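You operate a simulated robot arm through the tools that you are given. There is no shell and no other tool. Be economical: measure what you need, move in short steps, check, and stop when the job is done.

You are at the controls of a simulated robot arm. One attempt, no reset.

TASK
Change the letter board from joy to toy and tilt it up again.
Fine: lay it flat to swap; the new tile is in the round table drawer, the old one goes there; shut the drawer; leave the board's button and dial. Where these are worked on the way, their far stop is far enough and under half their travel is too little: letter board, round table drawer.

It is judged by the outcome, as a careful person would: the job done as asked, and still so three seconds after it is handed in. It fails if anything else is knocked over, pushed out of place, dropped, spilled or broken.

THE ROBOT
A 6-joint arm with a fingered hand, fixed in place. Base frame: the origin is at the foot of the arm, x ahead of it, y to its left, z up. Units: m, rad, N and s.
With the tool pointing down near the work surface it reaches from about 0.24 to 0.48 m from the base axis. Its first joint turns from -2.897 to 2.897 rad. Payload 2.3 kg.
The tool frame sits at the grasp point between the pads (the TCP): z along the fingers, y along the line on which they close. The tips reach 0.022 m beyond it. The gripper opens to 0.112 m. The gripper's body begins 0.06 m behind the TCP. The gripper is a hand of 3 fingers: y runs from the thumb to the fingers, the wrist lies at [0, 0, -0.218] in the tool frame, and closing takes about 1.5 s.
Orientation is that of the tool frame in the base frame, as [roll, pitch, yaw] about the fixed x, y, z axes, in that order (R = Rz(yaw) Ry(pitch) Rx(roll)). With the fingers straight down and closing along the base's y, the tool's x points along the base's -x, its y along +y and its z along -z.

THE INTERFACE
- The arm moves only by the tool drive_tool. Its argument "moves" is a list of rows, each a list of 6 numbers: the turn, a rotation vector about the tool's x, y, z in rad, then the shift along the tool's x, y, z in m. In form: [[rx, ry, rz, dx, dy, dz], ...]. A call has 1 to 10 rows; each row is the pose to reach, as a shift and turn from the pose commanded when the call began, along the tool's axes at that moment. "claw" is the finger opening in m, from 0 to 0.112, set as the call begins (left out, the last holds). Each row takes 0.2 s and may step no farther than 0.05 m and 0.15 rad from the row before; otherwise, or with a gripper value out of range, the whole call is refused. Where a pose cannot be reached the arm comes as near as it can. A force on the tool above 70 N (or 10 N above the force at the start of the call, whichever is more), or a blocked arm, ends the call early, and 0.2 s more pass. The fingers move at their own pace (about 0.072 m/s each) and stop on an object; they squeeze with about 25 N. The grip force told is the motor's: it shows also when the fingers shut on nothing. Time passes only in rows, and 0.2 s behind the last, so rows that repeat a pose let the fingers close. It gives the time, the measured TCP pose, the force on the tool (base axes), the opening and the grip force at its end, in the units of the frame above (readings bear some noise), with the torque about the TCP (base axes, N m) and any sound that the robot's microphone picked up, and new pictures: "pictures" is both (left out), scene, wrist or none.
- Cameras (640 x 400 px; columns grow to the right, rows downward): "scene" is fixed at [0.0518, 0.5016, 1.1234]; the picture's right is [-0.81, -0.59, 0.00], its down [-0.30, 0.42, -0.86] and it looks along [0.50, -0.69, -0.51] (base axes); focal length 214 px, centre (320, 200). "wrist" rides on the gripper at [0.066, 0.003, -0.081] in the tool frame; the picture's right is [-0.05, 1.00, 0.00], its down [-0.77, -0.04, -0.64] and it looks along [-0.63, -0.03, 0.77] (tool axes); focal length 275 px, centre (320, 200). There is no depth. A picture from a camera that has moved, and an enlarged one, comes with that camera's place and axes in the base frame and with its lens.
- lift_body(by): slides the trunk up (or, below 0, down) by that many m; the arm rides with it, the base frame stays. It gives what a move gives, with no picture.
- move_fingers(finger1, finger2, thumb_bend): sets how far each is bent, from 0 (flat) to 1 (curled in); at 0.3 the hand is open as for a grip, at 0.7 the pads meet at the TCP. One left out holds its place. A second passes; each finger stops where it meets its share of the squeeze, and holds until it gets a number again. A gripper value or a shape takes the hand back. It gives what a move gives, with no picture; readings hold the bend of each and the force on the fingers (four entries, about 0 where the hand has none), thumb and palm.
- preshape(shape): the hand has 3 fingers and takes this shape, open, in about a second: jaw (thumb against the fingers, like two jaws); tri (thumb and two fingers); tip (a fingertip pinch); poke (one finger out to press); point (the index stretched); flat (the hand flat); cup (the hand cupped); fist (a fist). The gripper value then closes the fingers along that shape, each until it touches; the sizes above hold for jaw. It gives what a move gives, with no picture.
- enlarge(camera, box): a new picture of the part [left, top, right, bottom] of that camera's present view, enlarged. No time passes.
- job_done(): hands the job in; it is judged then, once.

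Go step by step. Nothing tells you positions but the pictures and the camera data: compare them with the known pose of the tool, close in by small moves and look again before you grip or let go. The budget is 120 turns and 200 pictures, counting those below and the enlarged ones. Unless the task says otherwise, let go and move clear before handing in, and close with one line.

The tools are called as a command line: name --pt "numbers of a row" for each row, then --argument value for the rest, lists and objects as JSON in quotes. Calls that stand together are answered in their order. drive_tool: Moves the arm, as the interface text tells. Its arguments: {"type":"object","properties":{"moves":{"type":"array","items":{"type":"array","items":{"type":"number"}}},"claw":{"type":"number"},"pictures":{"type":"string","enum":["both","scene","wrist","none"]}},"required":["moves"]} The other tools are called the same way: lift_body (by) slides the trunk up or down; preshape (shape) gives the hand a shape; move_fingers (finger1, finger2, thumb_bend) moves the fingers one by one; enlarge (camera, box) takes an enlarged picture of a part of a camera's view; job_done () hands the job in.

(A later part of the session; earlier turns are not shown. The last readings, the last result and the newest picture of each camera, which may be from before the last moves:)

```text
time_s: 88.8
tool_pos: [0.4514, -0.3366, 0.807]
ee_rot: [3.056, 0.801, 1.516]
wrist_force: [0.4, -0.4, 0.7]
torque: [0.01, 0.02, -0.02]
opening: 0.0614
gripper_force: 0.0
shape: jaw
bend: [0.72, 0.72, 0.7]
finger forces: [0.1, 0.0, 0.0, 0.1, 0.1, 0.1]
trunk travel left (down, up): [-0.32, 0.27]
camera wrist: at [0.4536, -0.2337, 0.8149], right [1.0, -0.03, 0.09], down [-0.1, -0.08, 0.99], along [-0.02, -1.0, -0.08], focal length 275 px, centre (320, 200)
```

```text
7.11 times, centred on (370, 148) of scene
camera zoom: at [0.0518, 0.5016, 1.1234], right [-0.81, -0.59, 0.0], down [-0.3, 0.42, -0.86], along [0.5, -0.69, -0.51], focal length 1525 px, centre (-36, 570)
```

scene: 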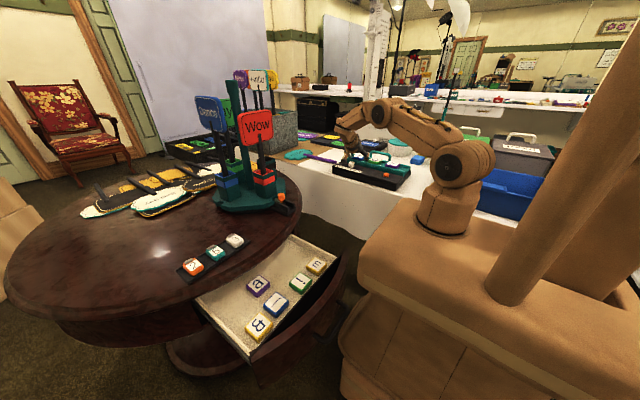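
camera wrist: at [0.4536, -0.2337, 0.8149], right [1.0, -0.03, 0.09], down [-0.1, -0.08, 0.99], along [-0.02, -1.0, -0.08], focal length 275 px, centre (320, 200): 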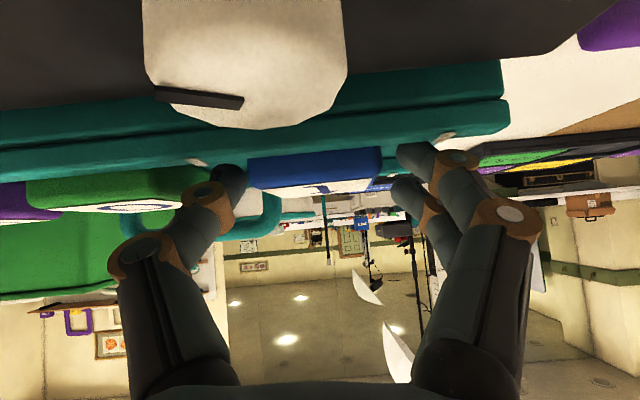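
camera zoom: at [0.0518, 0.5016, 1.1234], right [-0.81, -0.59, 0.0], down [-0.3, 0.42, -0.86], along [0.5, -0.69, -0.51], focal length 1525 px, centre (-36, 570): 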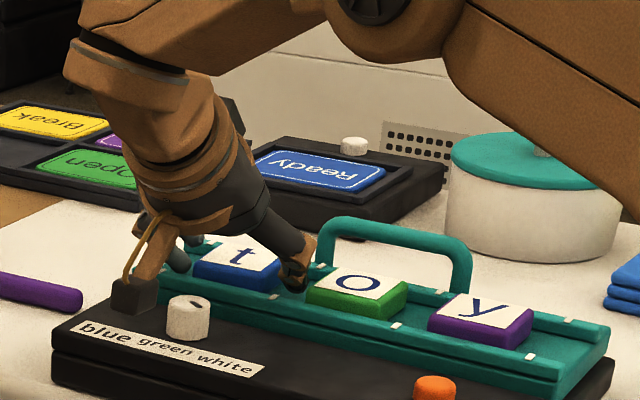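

The t tile sits level in the slot. I'll rise, then re-orient the hand to straddle the board's carrying handle (bar along x at about (0.374, −0.407, 0.816)).

drive_tool --pt "0 0 0 -0.0359 0.003 -0.0347" --pt "0 0 0 -0.0648 0.006 -0.0766" --pt "0 0 0 -0.0663 -0.0122 -0.1199" --pt "-0.0204 0.0276 -0.1441 -0.0646 -0.018 -0.124" --pt "-0.0408 0.0553 -0.2882 -0.063 -0.024 -0.128" --pt "-0.0612 0.0829 -0.4324 -0.061 -0.029 -0.132" --pt "-0.0816 0.1105 -0.5765 -0.059 -0.035 -0.137" --pt "-0.102 0.1382 -0.7206 -0.057 -0.04 -0.141" --pt "-0.1223 0.1658 -0.8647 -0.0555 -0.046 -0.146" --pt "-0.1427 0.1935 -1.0088 -0.0541 -0.0513 -0.1501" --pictures "none"

drive_tool --pt "-0.0204 0.0276 -0.1441 0 0 0" --pt "-0.0408 0.0553 -0.2882 0 0 0" --pt "-0.0612 0.0829 -0.4324 0 0 0" --pt "-0.0816 0.1105 -0.5765 0 0 0" --claw 0.034

enlarge --camera "scene" --box '[325, 140, 415, 196]'

```text
refused: row 2 steps farther than a row can; nothing moved
```

```text
time_s: 89.8
tool_pos: [0.4543, -0.3398, 0.8154]
ee_rot: [-2.879, 0.689, 2.143]
wrist_force: [2.1, -18.9, 16.4]
torque: [-0.23, -0.51, -0.48]
opening: 0.0401
gripper_force: 24.9
shape: jaw
bend: [0.73, 0.74, 0.7]
finger forces: [36.2, 14.6, 0.0, 0.0, 28.2, 0.0]
trunk travel left (down, up): [-0.32, 0.27]
stopped in row 4: the force on the tool passed its limit at 75 N (the readings are from after the stop); the commanded pose is now the measured one
camera wrist: at [0.4208, -0.2441, 0.8332], right [0.92, 0.35, -0.17], down [0.22, -0.1, 0.97], along [0.33, -0.93, -0.17], focal length 275 px, centre (320, 200)
```

scene: 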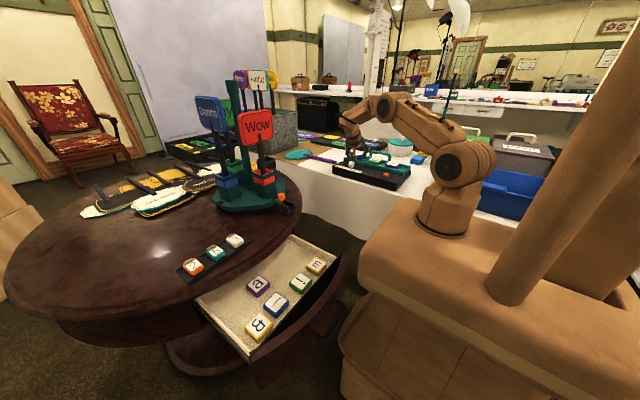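
wrist: 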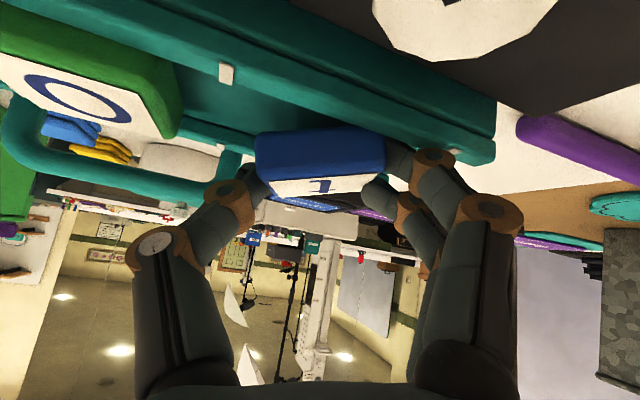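

```text
7.11 times, centred on (370, 168) of scene
camera zoom: at [0.0518, 0.5016, 1.1234], right [-0.81, -0.59, 0.0], down [-0.3, 0.42, -0.86], along [0.5, -0.69, -0.51], focal length 1525 px, centre (-36, 428)
```

zoom: 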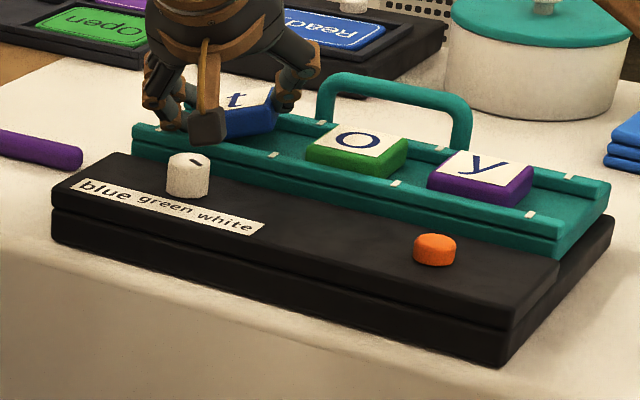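

My first call was refused for a too-large step, so the second one closed and twisted on the tile in place — a slip of mine. The board looks unmoved; I'll lift the tile clear, undo the twist, and reseat it.

drive_tool --pt "0 0 0 -0.0064 -0.002 -0.0075" --pt "0 0 0 -0.0127 -0.004 -0.015" --pt "0 0 0 -0.0191 -0.006 -0.0224" --pt "0 0 0 -0.0255 -0.008 -0.03"

enlarge --camera "scene" --box '[325, 125, 415, 181]'

```text
time_s: 90.8
tool_pos: [0.453, -0.3389, 0.8535]
ee_rot: [-2.876, 0.68, 2.146]
wrist_force: [0.0, -0.6, -0.7]
torque: [0.01, -0.01, 0.01]
opening: 0.0398
gripper_force: 25.1
shape: jaw
bend: [0.73, 0.74, 0.7]
finger forces: [12.8, 12.2, 0.0, 0.0, 23.0, 0.0]
trunk travel left (down, up): [-0.32, 0.27]
camera wrist: at [0.42, -0.2424, 0.8713], right [0.92, 0.35, -0.17], down [0.22, -0.1, 0.97], along [0.33, -0.93, -0.17], focal length 275 px, centre (320, 200)
```

scene: 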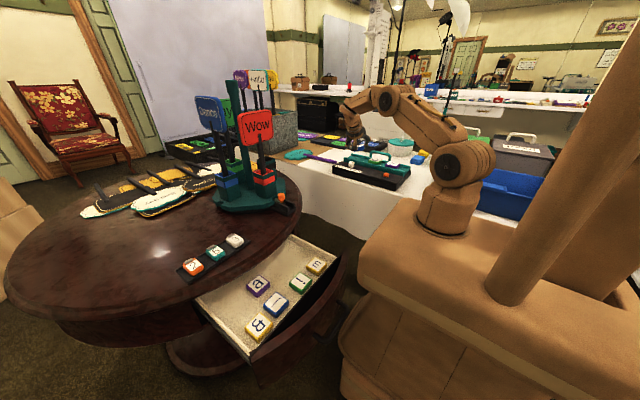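
wrist: 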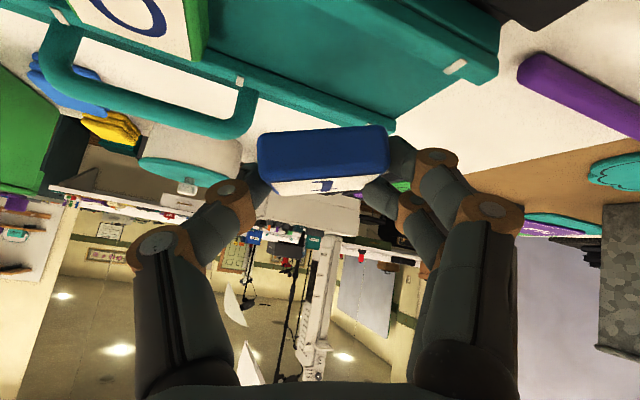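

```text
7.11 times, centred on (370, 153) of scene
camera zoom: at [0.0518, 0.5016, 1.1234], right [-0.81, -0.59, 0.0], down [-0.3, 0.42, -0.86], along [0.5, -0.69, -0.51], focal length 1525 px, centre (-36, 534)
```

zoom: 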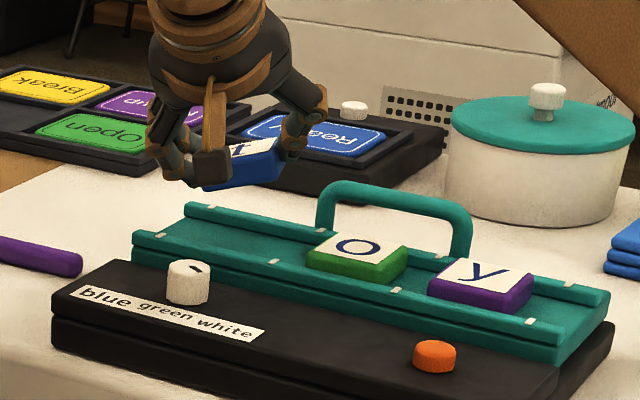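

Board, dial and neighbours are unchanged. Rotating the hand back to the placing orientation.

drive_tool --pt "0.0209 -0.0182 0.1182 0 0 0" --pt "0.0419 -0.0364 0.2364 0.001 0 0" --pt "0.0628 -0.0546 0.3546 0.0015 0 -0.001" --pt "0.0837 -0.0728 0.4728 0.002 0 -0.0015"

enlarge --camera "scene" --box '[325, 125, 415, 181]'

```text
time_s: 91.8
tool_pos: [0.4531, -0.3381, 0.8536]
ee_rot: [3.053, 0.802, 1.51]
wrist_force: [1.2, -0.3, -0.3]
torque: [0.0, 0.0, 0.0]
opening: 0.04
gripper_force: 24.9
shape: jaw
bend: [0.73, 0.74, 0.7]
finger forces: [12.7, 11.4, 0.0, 0.0, 23.1, 0.1]
trunk travel left (down, up): [-0.32, 0.27]
camera wrist: at [0.4568, -0.2332, 0.8625], right [1.0, -0.03, 0.09], down [-0.1, -0.08, 0.99], along [-0.03, -1.0, -0.08], focal length 275 px, centre (320, 200)
```

scene: 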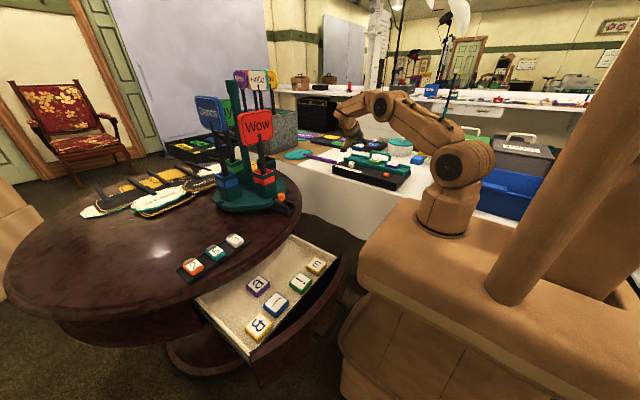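
wrist: 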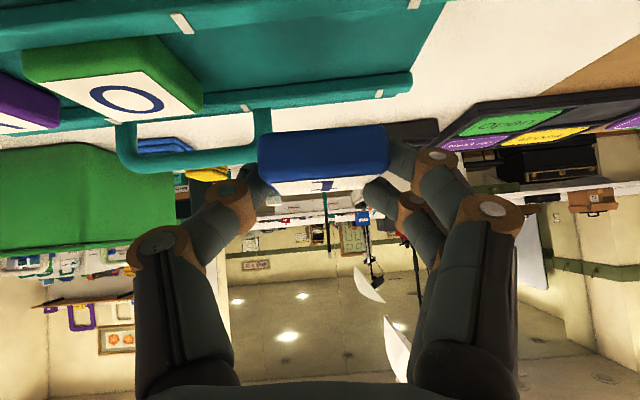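

```text
7.11 times, centred on (370, 153) of scene
camera zoom: at [0.0518, 0.5016, 1.1234], right [-0.81, -0.59, 0.0], down [-0.3, 0.42, -0.86], along [0.5, -0.69, -0.51], focal length 1525 px, centre (-36, 534)
```

zoom: 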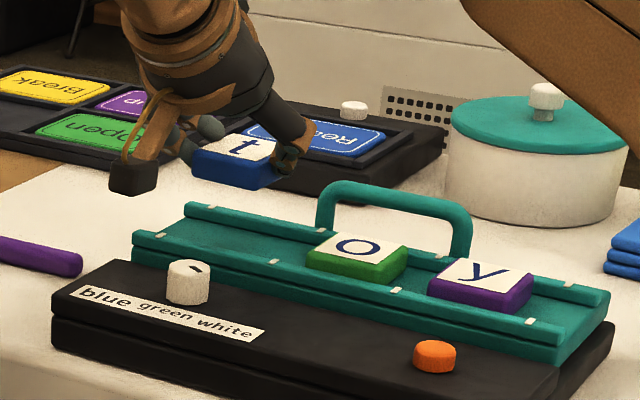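

Descending to reseat the tile at the same place as before.

drive_tool --pt "0 0 0 0.0115 -0.0015 0.0104" --pt "0 0 0 0.0215 -0.0027 0.0195" --pt "0 0 0 0.0295 -0.0037 0.0267" --pt "0 0 0 0.0345 -0.0043 0.0312"

enlarge --camera "scene" --box '[325, 140, 415, 196]'

```text
time_s: 92.8
tool_pos: [0.4531, -0.3349, 0.8075]
ee_rot: [3.055, 0.801, 1.509]
wrist_force: [-0.1, -4.2, 3.8]
torque: [-0.18, -0.09, 0.08]
opening: 0.0399
gripper_force: 25.1
shape: jaw
bend: [0.73, 0.74, 0.7]
finger forces: [12.4, 13.7, 0.1, 0.0, 23.0, 0.0]
trunk travel left (down, up): [-0.32, 0.27]
camera wrist: at [0.455, -0.2311, 0.8163], right [1.0, -0.03, 0.09], down [-0.1, -0.08, 0.99], along [-0.02, -1.0, -0.08], focal length 275 px, centre (320, 200)
```

scene: 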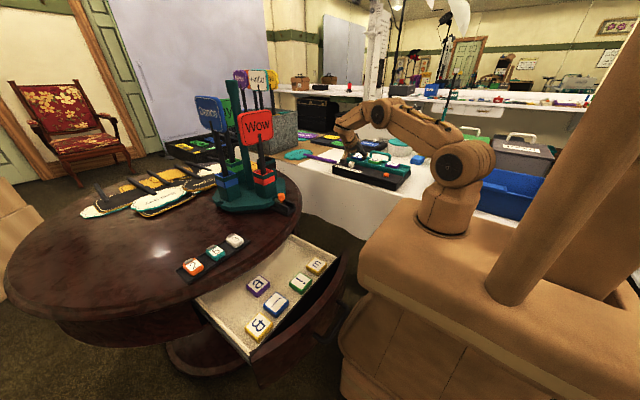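
wrist: 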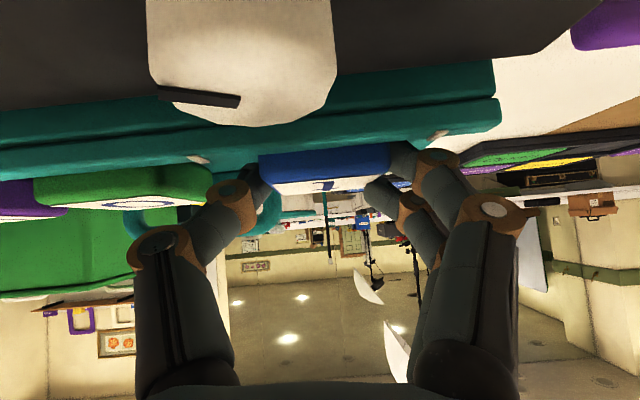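

```text
7.11 times, centred on (370, 168) of scene
camera zoom: at [0.0518, 0.5016, 1.1234], right [-0.81, -0.59, 0.0], down [-0.3, 0.42, -0.86], along [0.5, -0.69, -0.51], focal length 1525 px, centre (-36, 428)
```

zoom: 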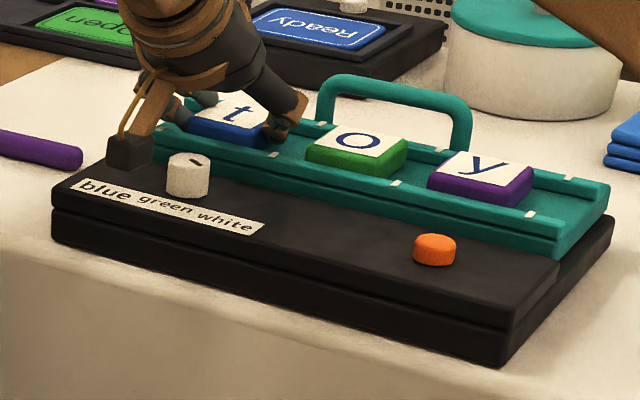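

drive_tool --pt "0 0 0 0 0 0" --pt "0 0 0 0 0 0" --pt "0 0 0 0 0 0" --pt "0 0 0 0 0 0" --claw 0.064 --pictures "wrist"

enlarge --camera "scene" --box '[325, 140, 415, 196]'

```text
time_s: 93.8
tool_pos: [0.4519, -0.3344, 0.8082]
ee_rot: [3.055, 0.802, 1.511]
wrist_force: [-1.1, -0.4, 0.2]
torque: [-0.02, -0.01, -0.01]
opening: 0.0631
gripper_force: 0.1
shape: jaw
bend: [0.72, 0.72, 0.7]
finger forces: [0.0, 0.0, 0.0, 0.0, 0.0, 0.0]
trunk travel left (down, up): [-0.32, 0.27]
camera wrist: at [0.4555, -0.2303, 0.8159], right [1.0, -0.03, 0.09], down [-0.09, -0.08, 0.99], along [-0.02, -1.0, -0.08], focal length 275 px, centre (320, 200)
```

wrist: 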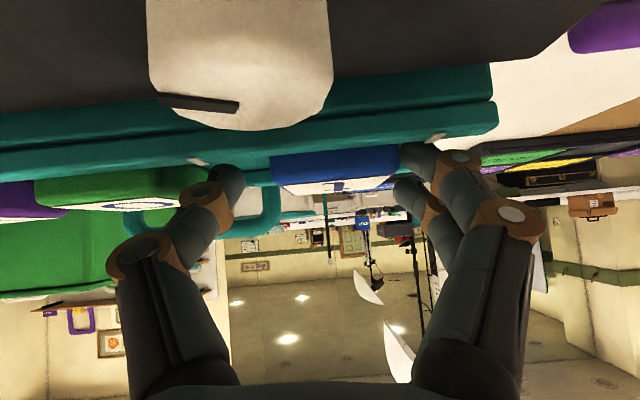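

```text
7.11 times, centred on (370, 168) of scene
camera zoom: at [0.0518, 0.5016, 1.1234], right [-0.81, -0.59, 0.0], down [-0.3, 0.42, -0.86], along [0.5, -0.69, -0.51], focal length 1525 px, centre (-36, 428)
```

zoom: 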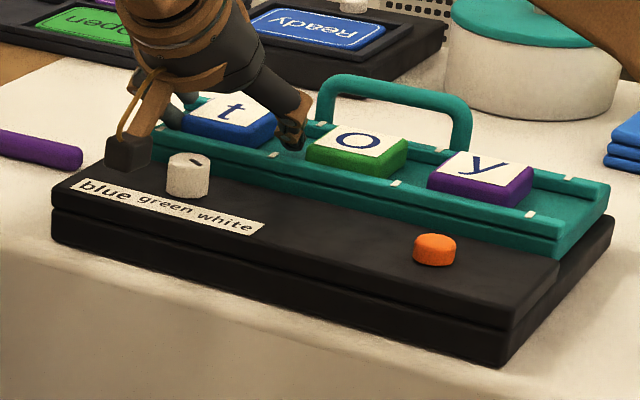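

The tile is seated but ~5 mm toward the +x end of its slot. A small nudge with the open fingers to centre it, then back.

drive_tool --pt "0 0 0 0 -0.003 0" --pt "0 0 0 0 -0.006 0" --pt "0 0 0 0 -0.001 0" --pictures "wrist"

enlarge --camera "scene" --box '[325, 140, 415, 196]'

```text
time_s: 94.6
tool_pos: [0.451, -0.3348, 0.8071]
ee_rot: [3.056, 0.802, 1.511]
wrist_force: [-0.1, 1.0, -0.1]
torque: [0.01, -0.01, 0.0]
opening: 0.0636
gripper_force: 0.1
shape: jaw
bend: [0.72, 0.72, 0.7]
finger forces: [0.1, 0.1, 0.0, 0.2, 0.0, 0.0]
trunk travel left (down, up): [-0.32, 0.27]
camera wrist: at [0.4542, -0.2309, 0.8157], right [1.0, -0.03, 0.09], down [-0.09, -0.08, 0.99], along [-0.02, -1.0, -0.08], focal length 275 px, centre (320, 200)
```

wrist: 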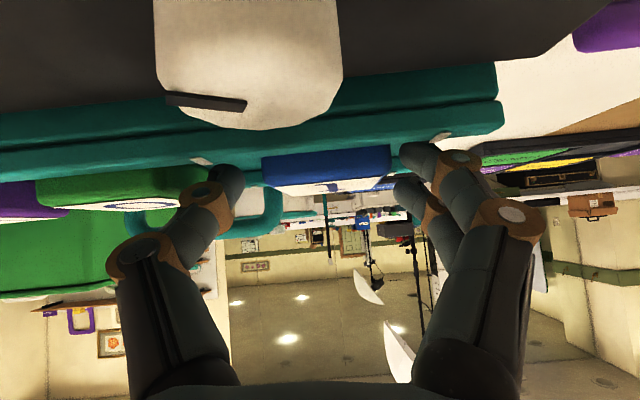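

```text
7.11 times, centred on (370, 168) of scene
camera zoom: at [0.0518, 0.5016, 1.1234], right [-0.81, -0.59, 0.0], down [-0.3, 0.42, -0.86], along [0.5, -0.69, -0.51], focal length 1525 px, centre (-36, 428)
```

zoom: 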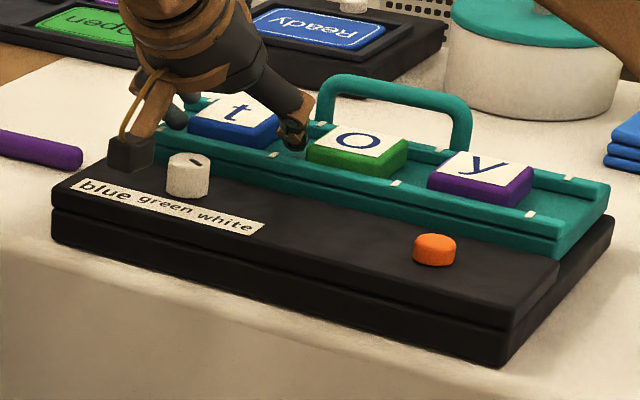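

Centred. Now rise in valid steps and re-orient.

drive_tool --pt "0 0 0 -0.0287 0.0024 -0.0278" --pt "0 0 0 -0.0575 0.0048 -0.0555" --pt "0 0 0 -0.0692 -0.003 -0.0946" --pt "-0.0204 0.0276 -0.1441 -0.067 -0.01 -0.1025" --pt "-0.0408 0.0553 -0.2882 -0.065 -0.017 -0.1105" --pt "-0.0612 0.0829 -0.4324 -0.063 -0.024 -0.118" --pt "-0.0816 0.1105 -0.5765 -0.061 -0.031 -0.126" --pt "-0.102 0.1382 -0.7206 -0.0585 -0.038 -0.134" --pt "-0.1223 0.1658 -0.8647 -0.056 -0.045 -0.142" --pt "-0.1427 0.1935 -1.0088 -0.0541 -0.0513 -0.1501" --pictures "wrist"

enlarge --camera "scene" --box '[325, 140, 415, 196]'

```text
time_s: 96.8
tool_pos: [0.3917, -0.2652, 0.9458]
ee_rot: [-2.679, 0.362, 2.669]
wrist_force: [0.3, 0.6, -0.6]
torque: [0.0, 0.0, -0.04]
opening: 0.0637
gripper_force: 0.0
shape: jaw
bend: [0.72, 0.72, 0.7]
finger forces: [0.0, 0.1, 0.1, 0.0, 0.1, 0.0]
trunk travel left (down, up): [-0.32, 0.27]
camera wrist: at [0.3321, -0.1909, 0.9891], right [0.59, 0.7, -0.4], down [0.57, -0.01, 0.82], along [0.57, -0.71, -0.41], focal length 275 px, centre (320, 200)
```

wrist: 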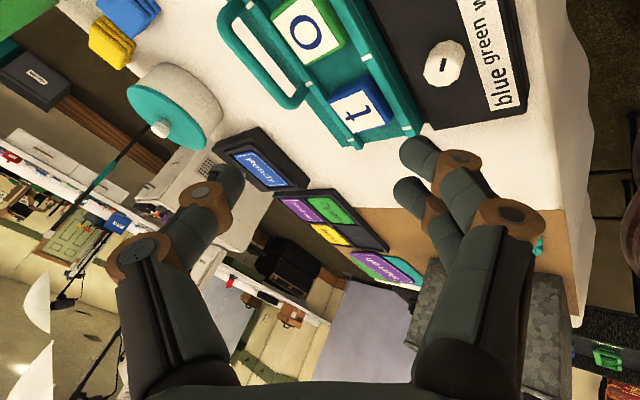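

```text
7.11 times, centred on (370, 168) of scene
camera zoom: at [0.0518, 0.5016, 1.1234], right [-0.81, -0.59, 0.0], down [-0.3, 0.42, -0.86], along [0.5, -0.69, -0.51], focal length 1525 px, centre (-36, 428)
```

zoom: 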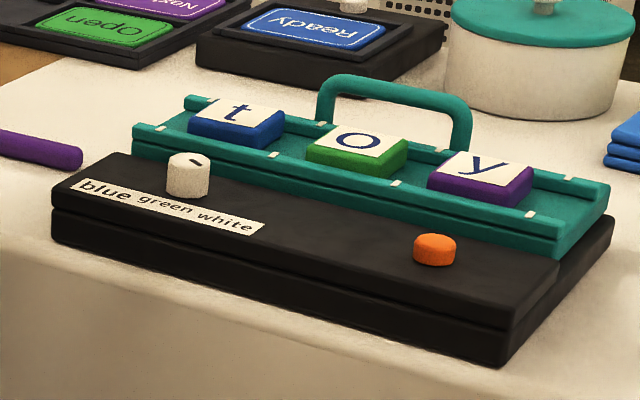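

The board now reads "toy". Finishing the hand's turn and moving toward the handle.

drive_tool --pt "-0.0204 0.0276 -0.1441 0 -0.014 0.0116" --pt "-0.0408 0.0553 -0.2882 0 -0.028 0.0232" --pt "-0.0612 0.0829 -0.4324 0 -0.041 0.035" --pt "-0.0816 0.1105 -0.5765 0.0005 -0.0552 0.0465" --claw 0.036 --pictures "wrist"

```text
time_s: 97.8
tool_pos: [0.3649, -0.3297, 0.9294]
ee_rot: [-2.675, 0.0, 3.138]
wrist_force: [-0.9, -0.9, 0.4]
torque: [0.0, 0.01, -0.01]
opening: 0.0362
gripper_force: 0.0
shape: jaw
bend: [0.73, 0.73, 0.7]
finger forces: [0.1, 0.0, 0.0, 0.0, 0.0, 0.1]
trunk travel left (down, up): [-0.32, 0.27]
camera wrist: at [0.2984, -0.2902, 1.0001], right [0.05, 0.89, -0.45], down [0.77, 0.25, 0.58], along [0.63, -0.38, -0.68], focal length 275 px, centre (320, 200)
```

wrist: 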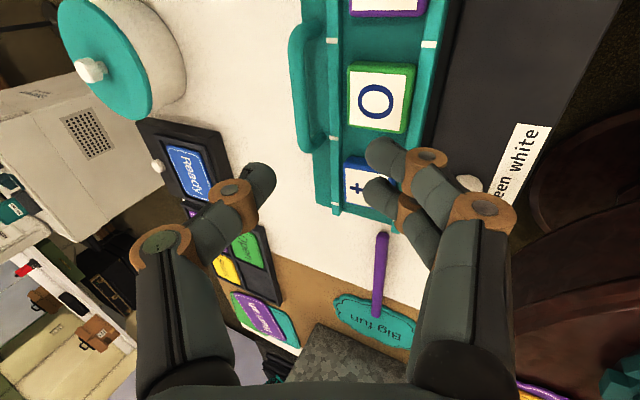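

The bar is confirmed at (0.365, −0.407, 0.816). Moving to 5 cm short of it.

drive_tool --pt "0 0 0 0 -0.009 0.036" --pt "0 0 0 0 -0.0177 0.0721"

enlarge --camera "scene" --box '[335, 125, 425, 181]'

```text
time_s: 98.4
tool_pos: [0.3667, -0.3782, 0.8761]
ee_rot: [-2.676, -0.001, 3.138]
wrist_force: [0.0, 0.0, -0.7]
torque: [0.02, -0.01, -0.02]
opening: 0.0363
gripper_force: 0.0
shape: jaw
bend: [0.73, 0.73, 0.7]
finger forces: [0.0, 0.0, 0.0, 0.1, 0.1, 0.1]
trunk travel left (down, up): [-0.32, 0.27]
camera wrist: at [0.3017, -0.3375, 0.9466], right [0.05, 0.89, -0.45], down [0.77, 0.25, 0.58], along [0.63, -0.38, -0.68], focal length 275 px, centre (320, 200)
```

scene: 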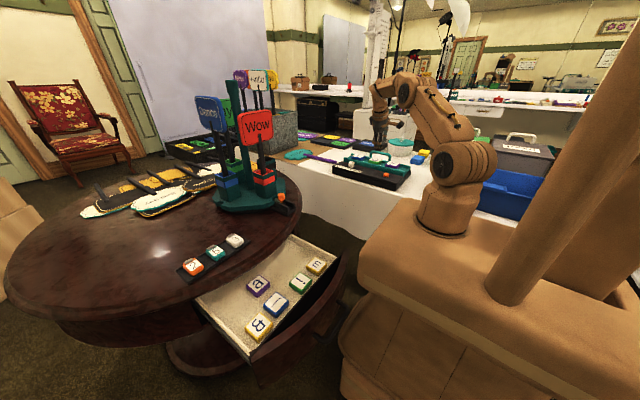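
wrist: 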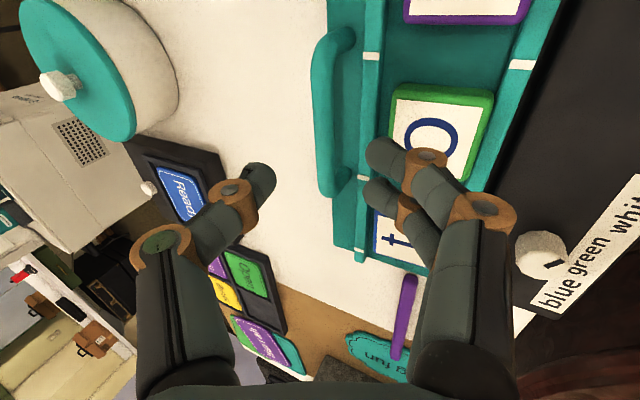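

```text
7.11 times, centred on (380, 153) of scene
camera zoom: at [0.0518, 0.5016, 1.1234], right [-0.81, -0.59, 0.0], down [-0.3, 0.42, -0.86], along [0.5, -0.69, -0.51], focal length 1525 px, centre (-107, 534)
```

zoom: 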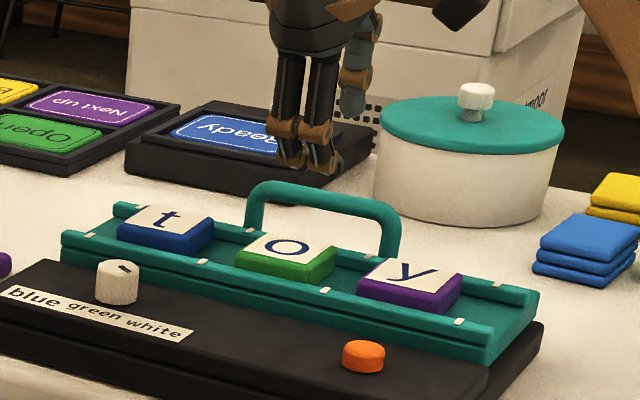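

drive_tool --pt "0 0 0 0 0.001 0.02" --pt "0 0 0 0 0.002 0.038" --pt "0 0 0 0 0.0026 0.05"

enlarge --camera "scene" --box '[335, 125, 425, 181]'

```text
time_s: 99.2
tool_pos: [0.3663, -0.3969, 0.8302]
ee_rot: [-2.673, 0.0, 3.137]
wrist_force: [-0.5, -0.8, 0.2]
torque: [-0.03, 0.01, 0.01]
opening: 0.0362
gripper_force: 0.1
shape: jaw
bend: [0.73, 0.73, 0.7]
finger forces: [0.1, 0.0, 0.1, 0.0, 0.0, 0.0]
trunk travel left (down, up): [-0.32, 0.27]
camera wrist: at [0.3, -0.3592, 0.8994], right [0.05, 0.89, -0.45], down [0.77, 0.25, 0.58], along [0.63, -0.38, -0.68], focal length 275 px, centre (320, 200)
```

scene: 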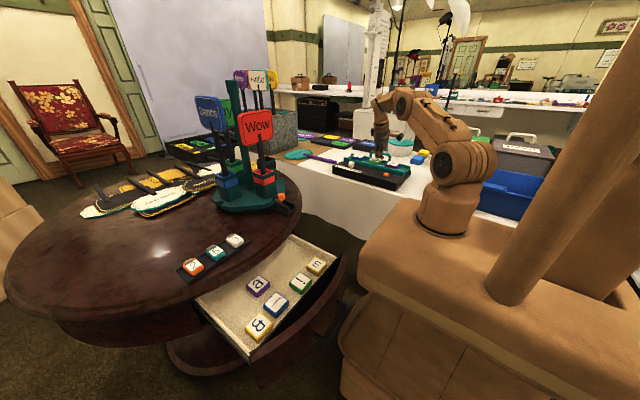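
wrist: 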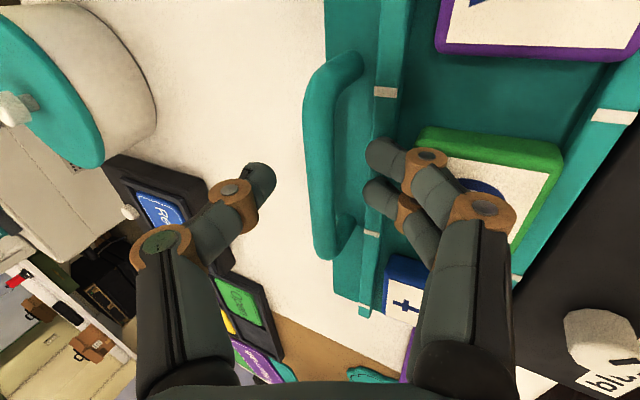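

```text
7.11 times, centred on (380, 153) of scene
camera zoom: at [0.0518, 0.5016, 1.1234], right [-0.81, -0.59, 0.0], down [-0.3, 0.42, -0.86], along [0.5, -0.69, -0.51], focal length 1525 px, centre (-107, 534)
```

zoom: 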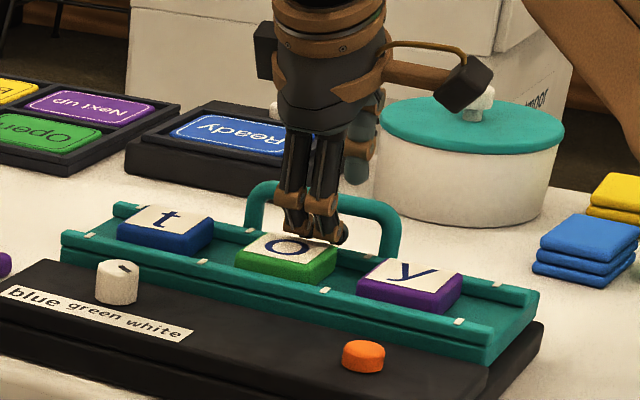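

Bar is centred between the jaws but just beyond the tips. Narrow to 0.026 and advance 12 mm.

drive_tool --pt "0 0 0 0 0 0" --pt "0 0 0 0 0 0.006" --pt "0 0 0 0 -0.001 0.012" --claw 0.026

enlarge --camera "wrist" --box '[220, 40, 460, 260]'

```text
time_s: 100.0
tool_pos: [0.365, -0.4054, 0.8199]
ee_rot: [-2.671, 0.004, 3.139]
wrist_force: [2.0, -4.7, 14.6]
torque: [0.31, -0.03, -0.05]
opening: 0.0231
gripper_force: 0.2
shape: jaw
bend: [0.75, 0.75, 0.7]
finger forces: [7.7, 7.2, 0.0, 0.0, 0.1, 0.0]
trunk travel left (down, up): [-0.32, 0.27]
camera wrist: at [0.2984, -0.366, 0.8902], right [0.05, 0.89, -0.45], down [0.77, 0.25, 0.59], along [0.64, -0.38, -0.67], focal length 275 px, centre (320, 200)
```

scene: 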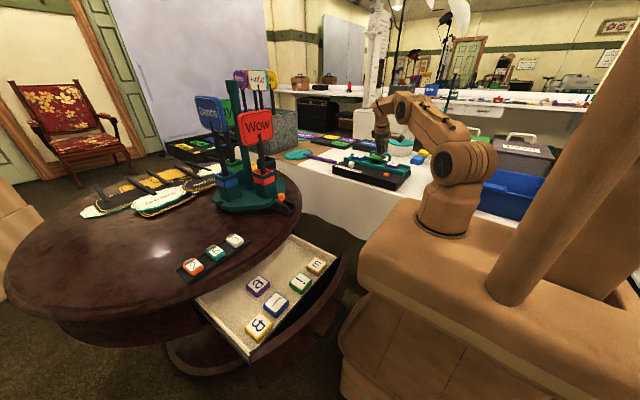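
wrist: 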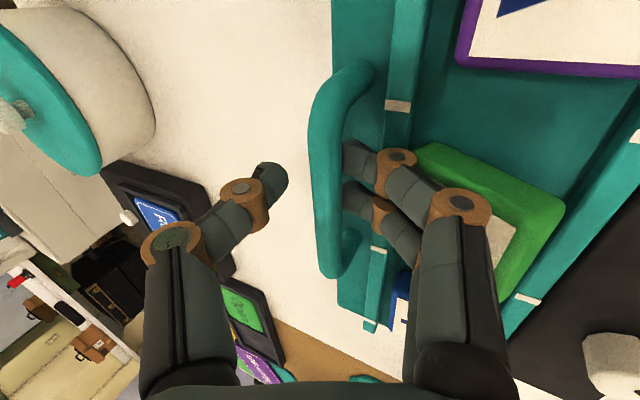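

```text
1.82 times, centred on (340, 150) of wrist
camera zoom: at [0.2984, -0.366, 0.8902], right [0.05, 0.89, -0.45], down [0.77, 0.25, 0.59], along [0.64, -0.38, -0.67], focal length 500 px, centre (284, 291)
```

zoom: 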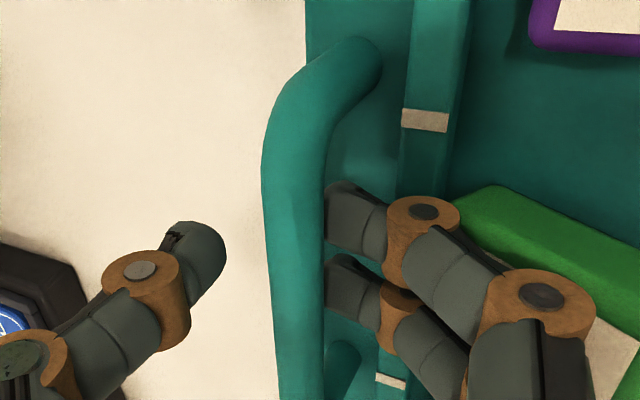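

The fingers touch the bar's near side, thumb is free on the far side. Close.

drive_tool --pt "0 0 0 0 0 -0.001" --pt "0 0 0 0 0 -0.001" --pt "0 0 0 0 0 -0.001" --pt "0 0 0 0 0 -0.001" --pt "0 0 0 0 0 -0.001" --claw 0 --pictures "wrist"

enlarge --camera "scene" --box '[335, 125, 425, 181]'

```text
time_s: 101.2
tool_pos: [0.3647, -0.4065, 0.8192]
ee_rot: [-2.677, 0.001, 3.138]
wrist_force: [0.3, -11.8, 5.2]
torque: [0.0, -0.01, -0.02]
opening: 0.0003
gripper_force: 24.6
shape: jaw
bend: [0.73, 0.73, 0.66]
finger forces: [0.0, 0.0, 0.0, 0.1, 25.2, 0.1]
trunk travel left (down, up): [-0.32, 0.27]
camera wrist: at [0.2983, -0.3665, 0.8901], right [0.05, 0.89, -0.45], down [0.77, 0.25, 0.58], along [0.63, -0.38, -0.68], focal length 275 px, centre (320, 200)
```

wrist: 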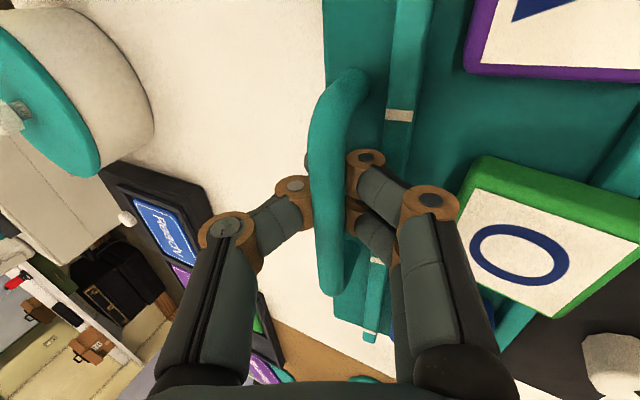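

```text
7.11 times, centred on (380, 153) of scene
camera zoom: at [0.0518, 0.5016, 1.1234], right [-0.81, -0.59, 0.0], down [-0.3, 0.42, -0.86], along [0.5, -0.69, -0.51], focal length 1525 px, centre (-107, 534)
```

zoom: 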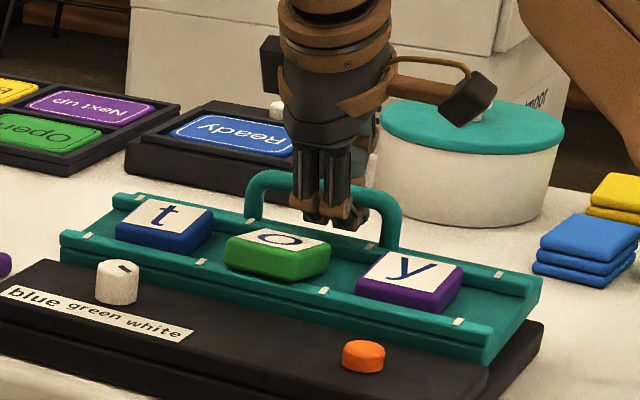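

enlarge --camera "scene" --box '[350, 145, 405, 180]'

enlarge --camera "wrist" --box '[280, 80, 640, 400]'

```text
11.43 times, centred on (378, 162) of scene
camera zoom: at [0.0518, 0.5016, 1.1234], right [-0.81, -0.59, 0.0], down [-0.3, 0.42, -0.86], along [0.5, -0.69, -0.51], focal length 2451 px, centre (-337, 629)
```

zoom: 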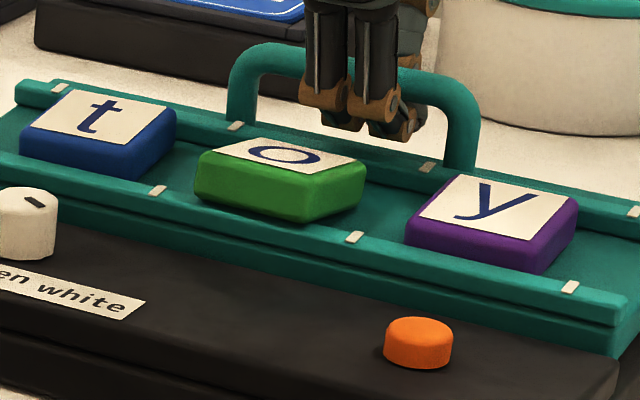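

```text
1.25 times, centred on (460, 240) of wrist
camera zoom: at [0.2983, -0.3665, 0.8901], right [0.05, 0.89, -0.45], down [0.77, 0.25, 0.58], along [0.63, -0.38, -0.68], focal length 344 px, centre (145, 150)
```

zoom: 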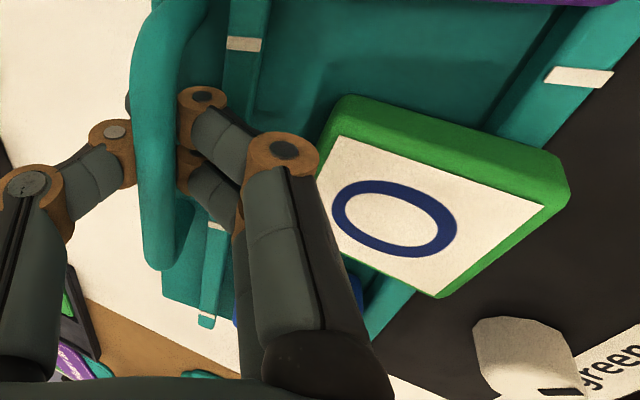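

The o tile got nudged by the finger knuckles — it's skewed and riding on the lower rail. I'll let go of the handle without moving the fingers further toward it, back off, and reseat the o before tilting.

drive_tool --pt "0 0 0 0 -0.003 0" --pt "0 0 0 0 -0.006 0" --pt "0 0 0 0 -0.009 0" --pt "0 0 0 0 -0.01 0" --claw 0.022 --pictures "wrist"

enlarge --camera "scene" --box '[350, 145, 405, 180]'

```text
time_s: 102.2
tool_pos: [0.3645, -0.4128, 0.8236]
ee_rot: [-2.675, 0.0, 3.138]
wrist_force: [0.1, 1.2, -1.6]
torque: [0.02, -0.01, -0.01]
opening: 0.0225
gripper_force: 0.1
shape: jaw
bend: [0.73, 0.73, 0.7]
finger forces: [0.9, 0.9, 0.0, 0.0, 0.0, 0.0]
trunk travel left (down, up): [-0.32, 0.27]
camera wrist: at [0.2985, -0.3741, 0.8948], right [0.05, 0.89, -0.45], down [0.77, 0.25, 0.58], along [0.63, -0.38, -0.68], focal length 275 px, centre (320, 200)
```

wrist: 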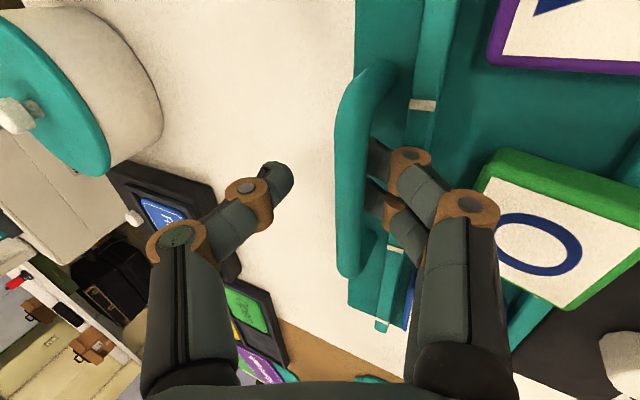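

```text
11.43 times, centred on (378, 162) of scene
camera zoom: at [0.0518, 0.5016, 1.1234], right [-0.81, -0.59, 0.0], down [-0.3, 0.42, -0.86], along [0.5, -0.69, -0.51], focal length 2451 px, centre (-337, 629)
```

zoom: 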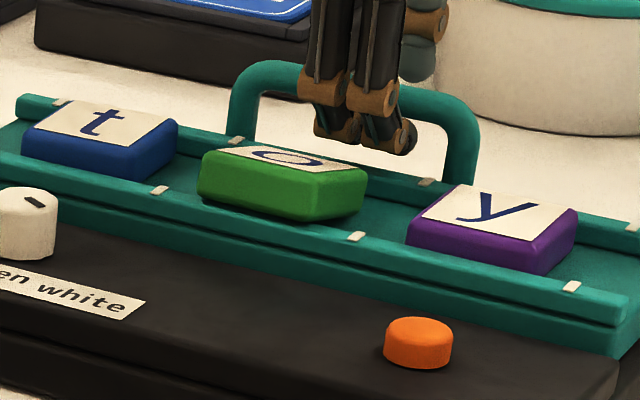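

drive_tool --pt "0 0 0 0 0.001 -0.015" --pt "0 0 0 0 0.002 -0.035" --pt "0 0 0 0 0.002 -0.07" --pt "0 0 0 0 0.03 -0.1" --pictures "wrist"

enlarge --camera "scene" --box '[350, 145, 405, 180]'

enlarge --camera "wrist" --box '[280, 0, 540, 200]'

```text
time_s: 103.2
tool_pos: [0.3654, -0.3442, 0.8981]
ee_rot: [-2.673, 0.001, 3.138]
wrist_force: [-0.5, -0.2, -0.2]
torque: [0.01, -0.03, 0.02]
opening: 0.022
gripper_force: 0.0
shape: jaw
bend: [0.73, 0.73, 0.7]
finger forces: [0.0, 0.1, 0.0, 0.0, 0.0, 0.0]
trunk travel left (down, up): [-0.32, 0.27]
camera wrist: at [0.2996, -0.3047, 0.9691], right [0.05, 0.89, -0.45], down [0.77, 0.25, 0.58], along [0.63, -0.38, -0.67], focal length 275 px, centre (320, 200)
```

wrist: 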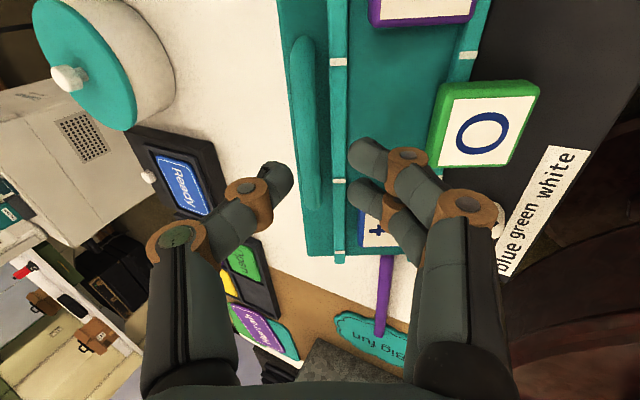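

```text
11.43 times, centred on (378, 162) of scene
camera zoom: at [0.0518, 0.5016, 1.1234], right [-0.81, -0.59, 0.0], down [-0.3, 0.42, -0.86], along [0.5, -0.69, -0.51], focal length 2451 px, centre (-337, 629)
```

zoom: 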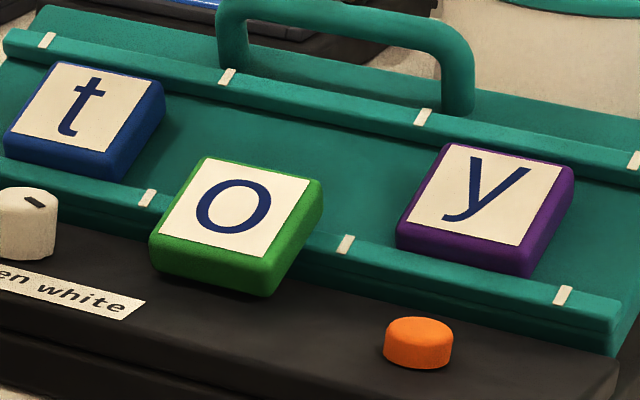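

```text
2.00 times, centred on (410, 100) of wrist
camera zoom: at [0.2996, -0.3047, 0.9691], right [0.05, 0.89, -0.45], down [0.77, 0.25, 0.58], along [0.63, -0.38, -0.67], focal length 551 px, centre (140, 400)
```

zoom: 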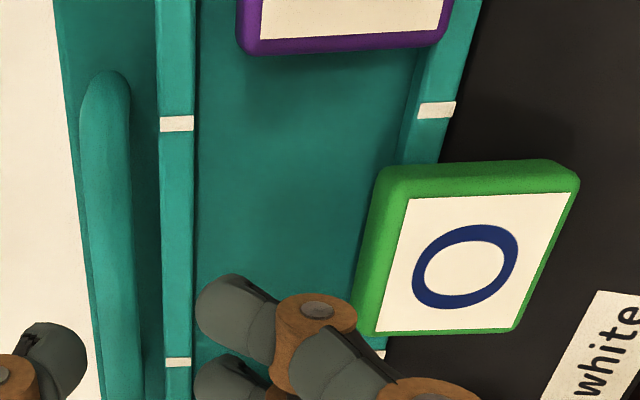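

Two things happened: the retreat lifted the handle, so the board is now standing at exactly its original tilt — but the o tile slid down and rests on the lower rail, parallel to the panel. I'll pick up the o with the hand square to the panel and put it back in its slot. First back away and turn the wrist.

drive_tool --pt "0 0 0 0 0.02 -0.027" --pt "0 0 0 0 0.04 -0.0538" --pt "0 0 0.15 0 0.05 -0.05" --pt "0 0 0.3 -0.001 0.06 -0.045" --pt "0 0 0.45 -0.002 0.07 -0.04" --pt "0 0 0.6 -0.003 0.08 -0.03" --pt "0 0 0.75 -0.004 0.09 -0.02" --pt "0 0 0.9 -0.0046 0.09 -0.0183" --pt "0 0 1.05 -0.0046 0.09 -0.0183" --pt "0 0 1.2 -0.0046 0.09 -0.0183" --pictures "none"

```text
time_s: 105.4
tool_pos: [0.3695, -0.2518, 0.8755]
ee_rot: [-2.962, 0.435, 1.976]
wrist_force: [0.1, -1.0, -0.1]
torque: [-0.03, 0.02, -0.02]
opening: 0.022
gripper_force: 0.1
shape: jaw
bend: [0.73, 0.73, 0.7]
finger forces: [0.0, 0.1, 0.0, 0.1, 0.0, 0.0]
trunk travel left (down, up): [-0.32, 0.27]
```

drive_tool --pt "0 0 0.13 0 0 0" --pt "0 0 0.26 0 0 0" --pt "0 0 0.371 0 0 0" --claw 0.066

enlarge --camera "scene" --box '[335, 135, 415, 185]'

```text
time_s: 106.2
tool_pos: [0.3684, -0.2523, 0.8743]
ee_rot: [3.139, 0.468, 1.565]
wrist_force: [0.1, 0.8, -0.1]
torque: [0.0, 0.03, -0.02]
opening: 0.0655
gripper_force: 0.1
shape: jaw
bend: [0.71, 0.71, 0.7]
finger forces: [0.0, 0.0, 0.0, 0.0, 0.0, 0.0]
trunk travel left (down, up): [-0.32, 0.27]
camera wrist: at [0.3729, -0.1563, 0.9172], right [1.0, -0.05, 0.02], down [-0.04, -0.4, 0.91], along [-0.03, -0.91, -0.4], focal length 275 px, centre (320, 200)
```

scene: 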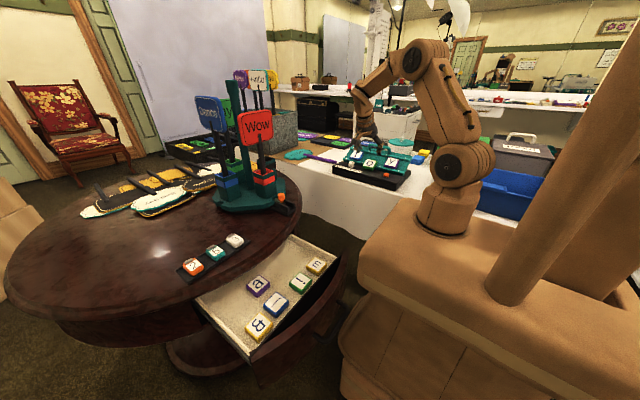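
wrist: 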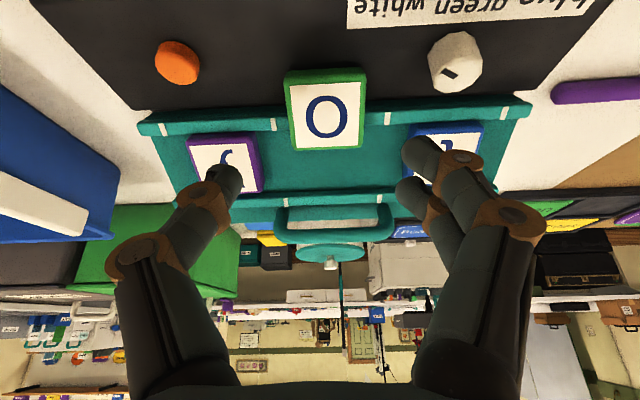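

```text
8.00 times, centred on (375, 160) of scene
camera zoom: at [0.0518, 0.5016, 1.1234], right [-0.81, -0.59, 0.0], down [-0.3, 0.42, -0.86], along [0.5, -0.69, -0.51], focal length 1716 px, centre (-120, 520)
```

zoom: 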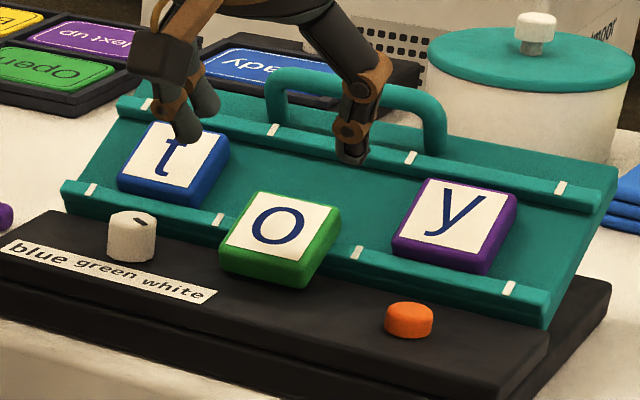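

Clear view: o is square to the panel, sitting on the lower rail. Approaching along the panel's normal.

drive_tool --pt "0 0 0 0 0.001 0.025" --pt "0 0 0 0 0.001 0.048" --pictures "wrist"

enlarge --camera "scene" --box '[335, 135, 415, 185]'

```text
time_s: 106.8
tool_pos: [0.3692, -0.274, 0.8324]
ee_rot: [3.141, 0.467, 1.568]
wrist_force: [0.5, -0.1, 0.5]
torque: [0.0, -0.01, 0.05]
opening: 0.0656
gripper_force: 0.1
shape: jaw
bend: [0.71, 0.71, 0.7]
finger forces: [0.1, 0.0, 0.0, 0.1, 0.0, 0.1]
trunk travel left (down, up): [-0.32, 0.27]
camera wrist: at [0.3744, -0.1787, 0.8751], right [1.0, -0.05, 0.02], down [-0.04, -0.4, 0.91], along [-0.03, -0.91, -0.4], focal length 275 px, centre (320, 200)
```

wrist: 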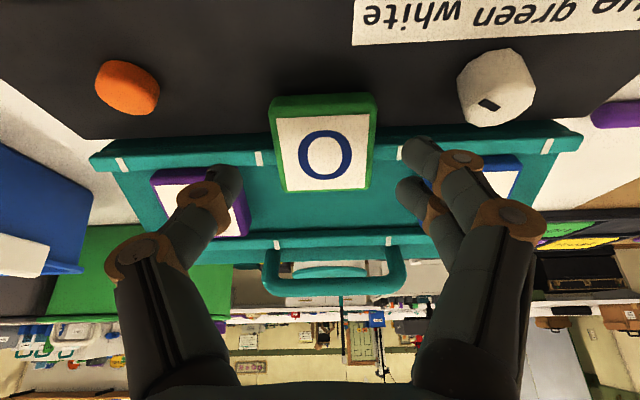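

```text
8.00 times, centred on (375, 160) of scene
camera zoom: at [0.0518, 0.5016, 1.1234], right [-0.81, -0.59, 0.0], down [-0.3, 0.42, -0.86], along [0.5, -0.69, -0.51], focal length 1716 px, centre (-120, 520)
```

zoom: 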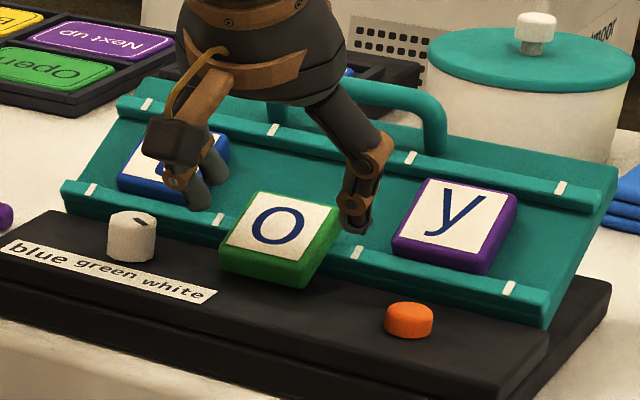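

drive_tool --pt "0 0 0 0.001 0.001 0.01" --pt "0 0 0 0.001 0.002 0.019" --pictures "wrist"

enlarge --camera "scene" --box '[335, 135, 415, 185]'

```text
time_s: 107.4
tool_pos: [0.372, -0.2815, 0.8158]
ee_rot: [3.141, 0.468, 1.568]
wrist_force: [-0.8, -0.5, 0.1]
torque: [-0.01, -0.02, 0.01]
opening: 0.0654
gripper_force: 0.0
shape: jaw
bend: [0.71, 0.71, 0.7]
finger forces: [0.1, 0.1, 0.0, 0.0, 0.0, 0.0]
trunk travel left (down, up): [-0.32, 0.27]
camera wrist: at [0.3763, -0.1863, 0.8576], right [1.0, -0.05, 0.02], down [-0.04, -0.4, 0.91], along [-0.03, -0.91, -0.4], focal length 275 px, centre (320, 200)
```

wrist: 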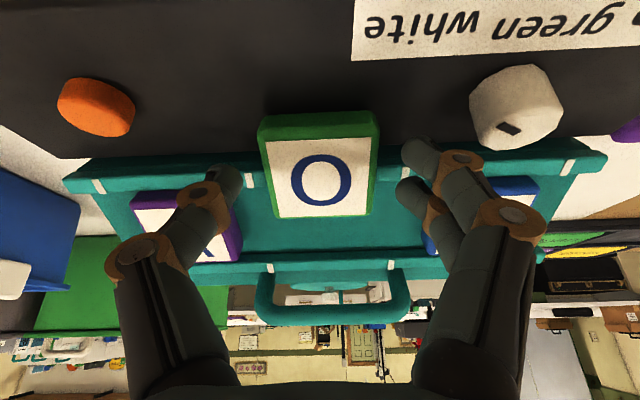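

```text
8.00 times, centred on (375, 160) of scene
camera zoom: at [0.0518, 0.5016, 1.1234], right [-0.81, -0.59, 0.0], down [-0.3, 0.42, -0.86], along [0.5, -0.69, -0.51], focal length 1716 px, centre (-120, 520)
```

zoom: 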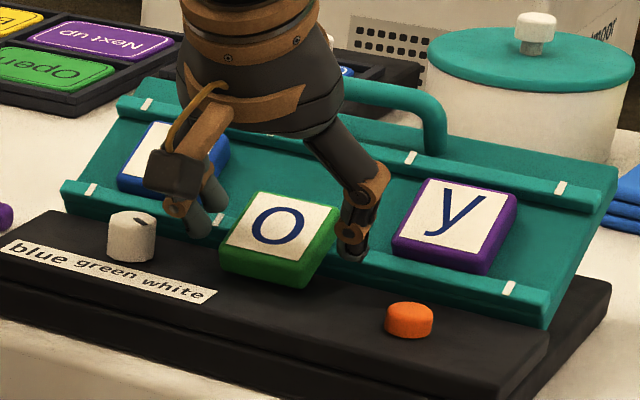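

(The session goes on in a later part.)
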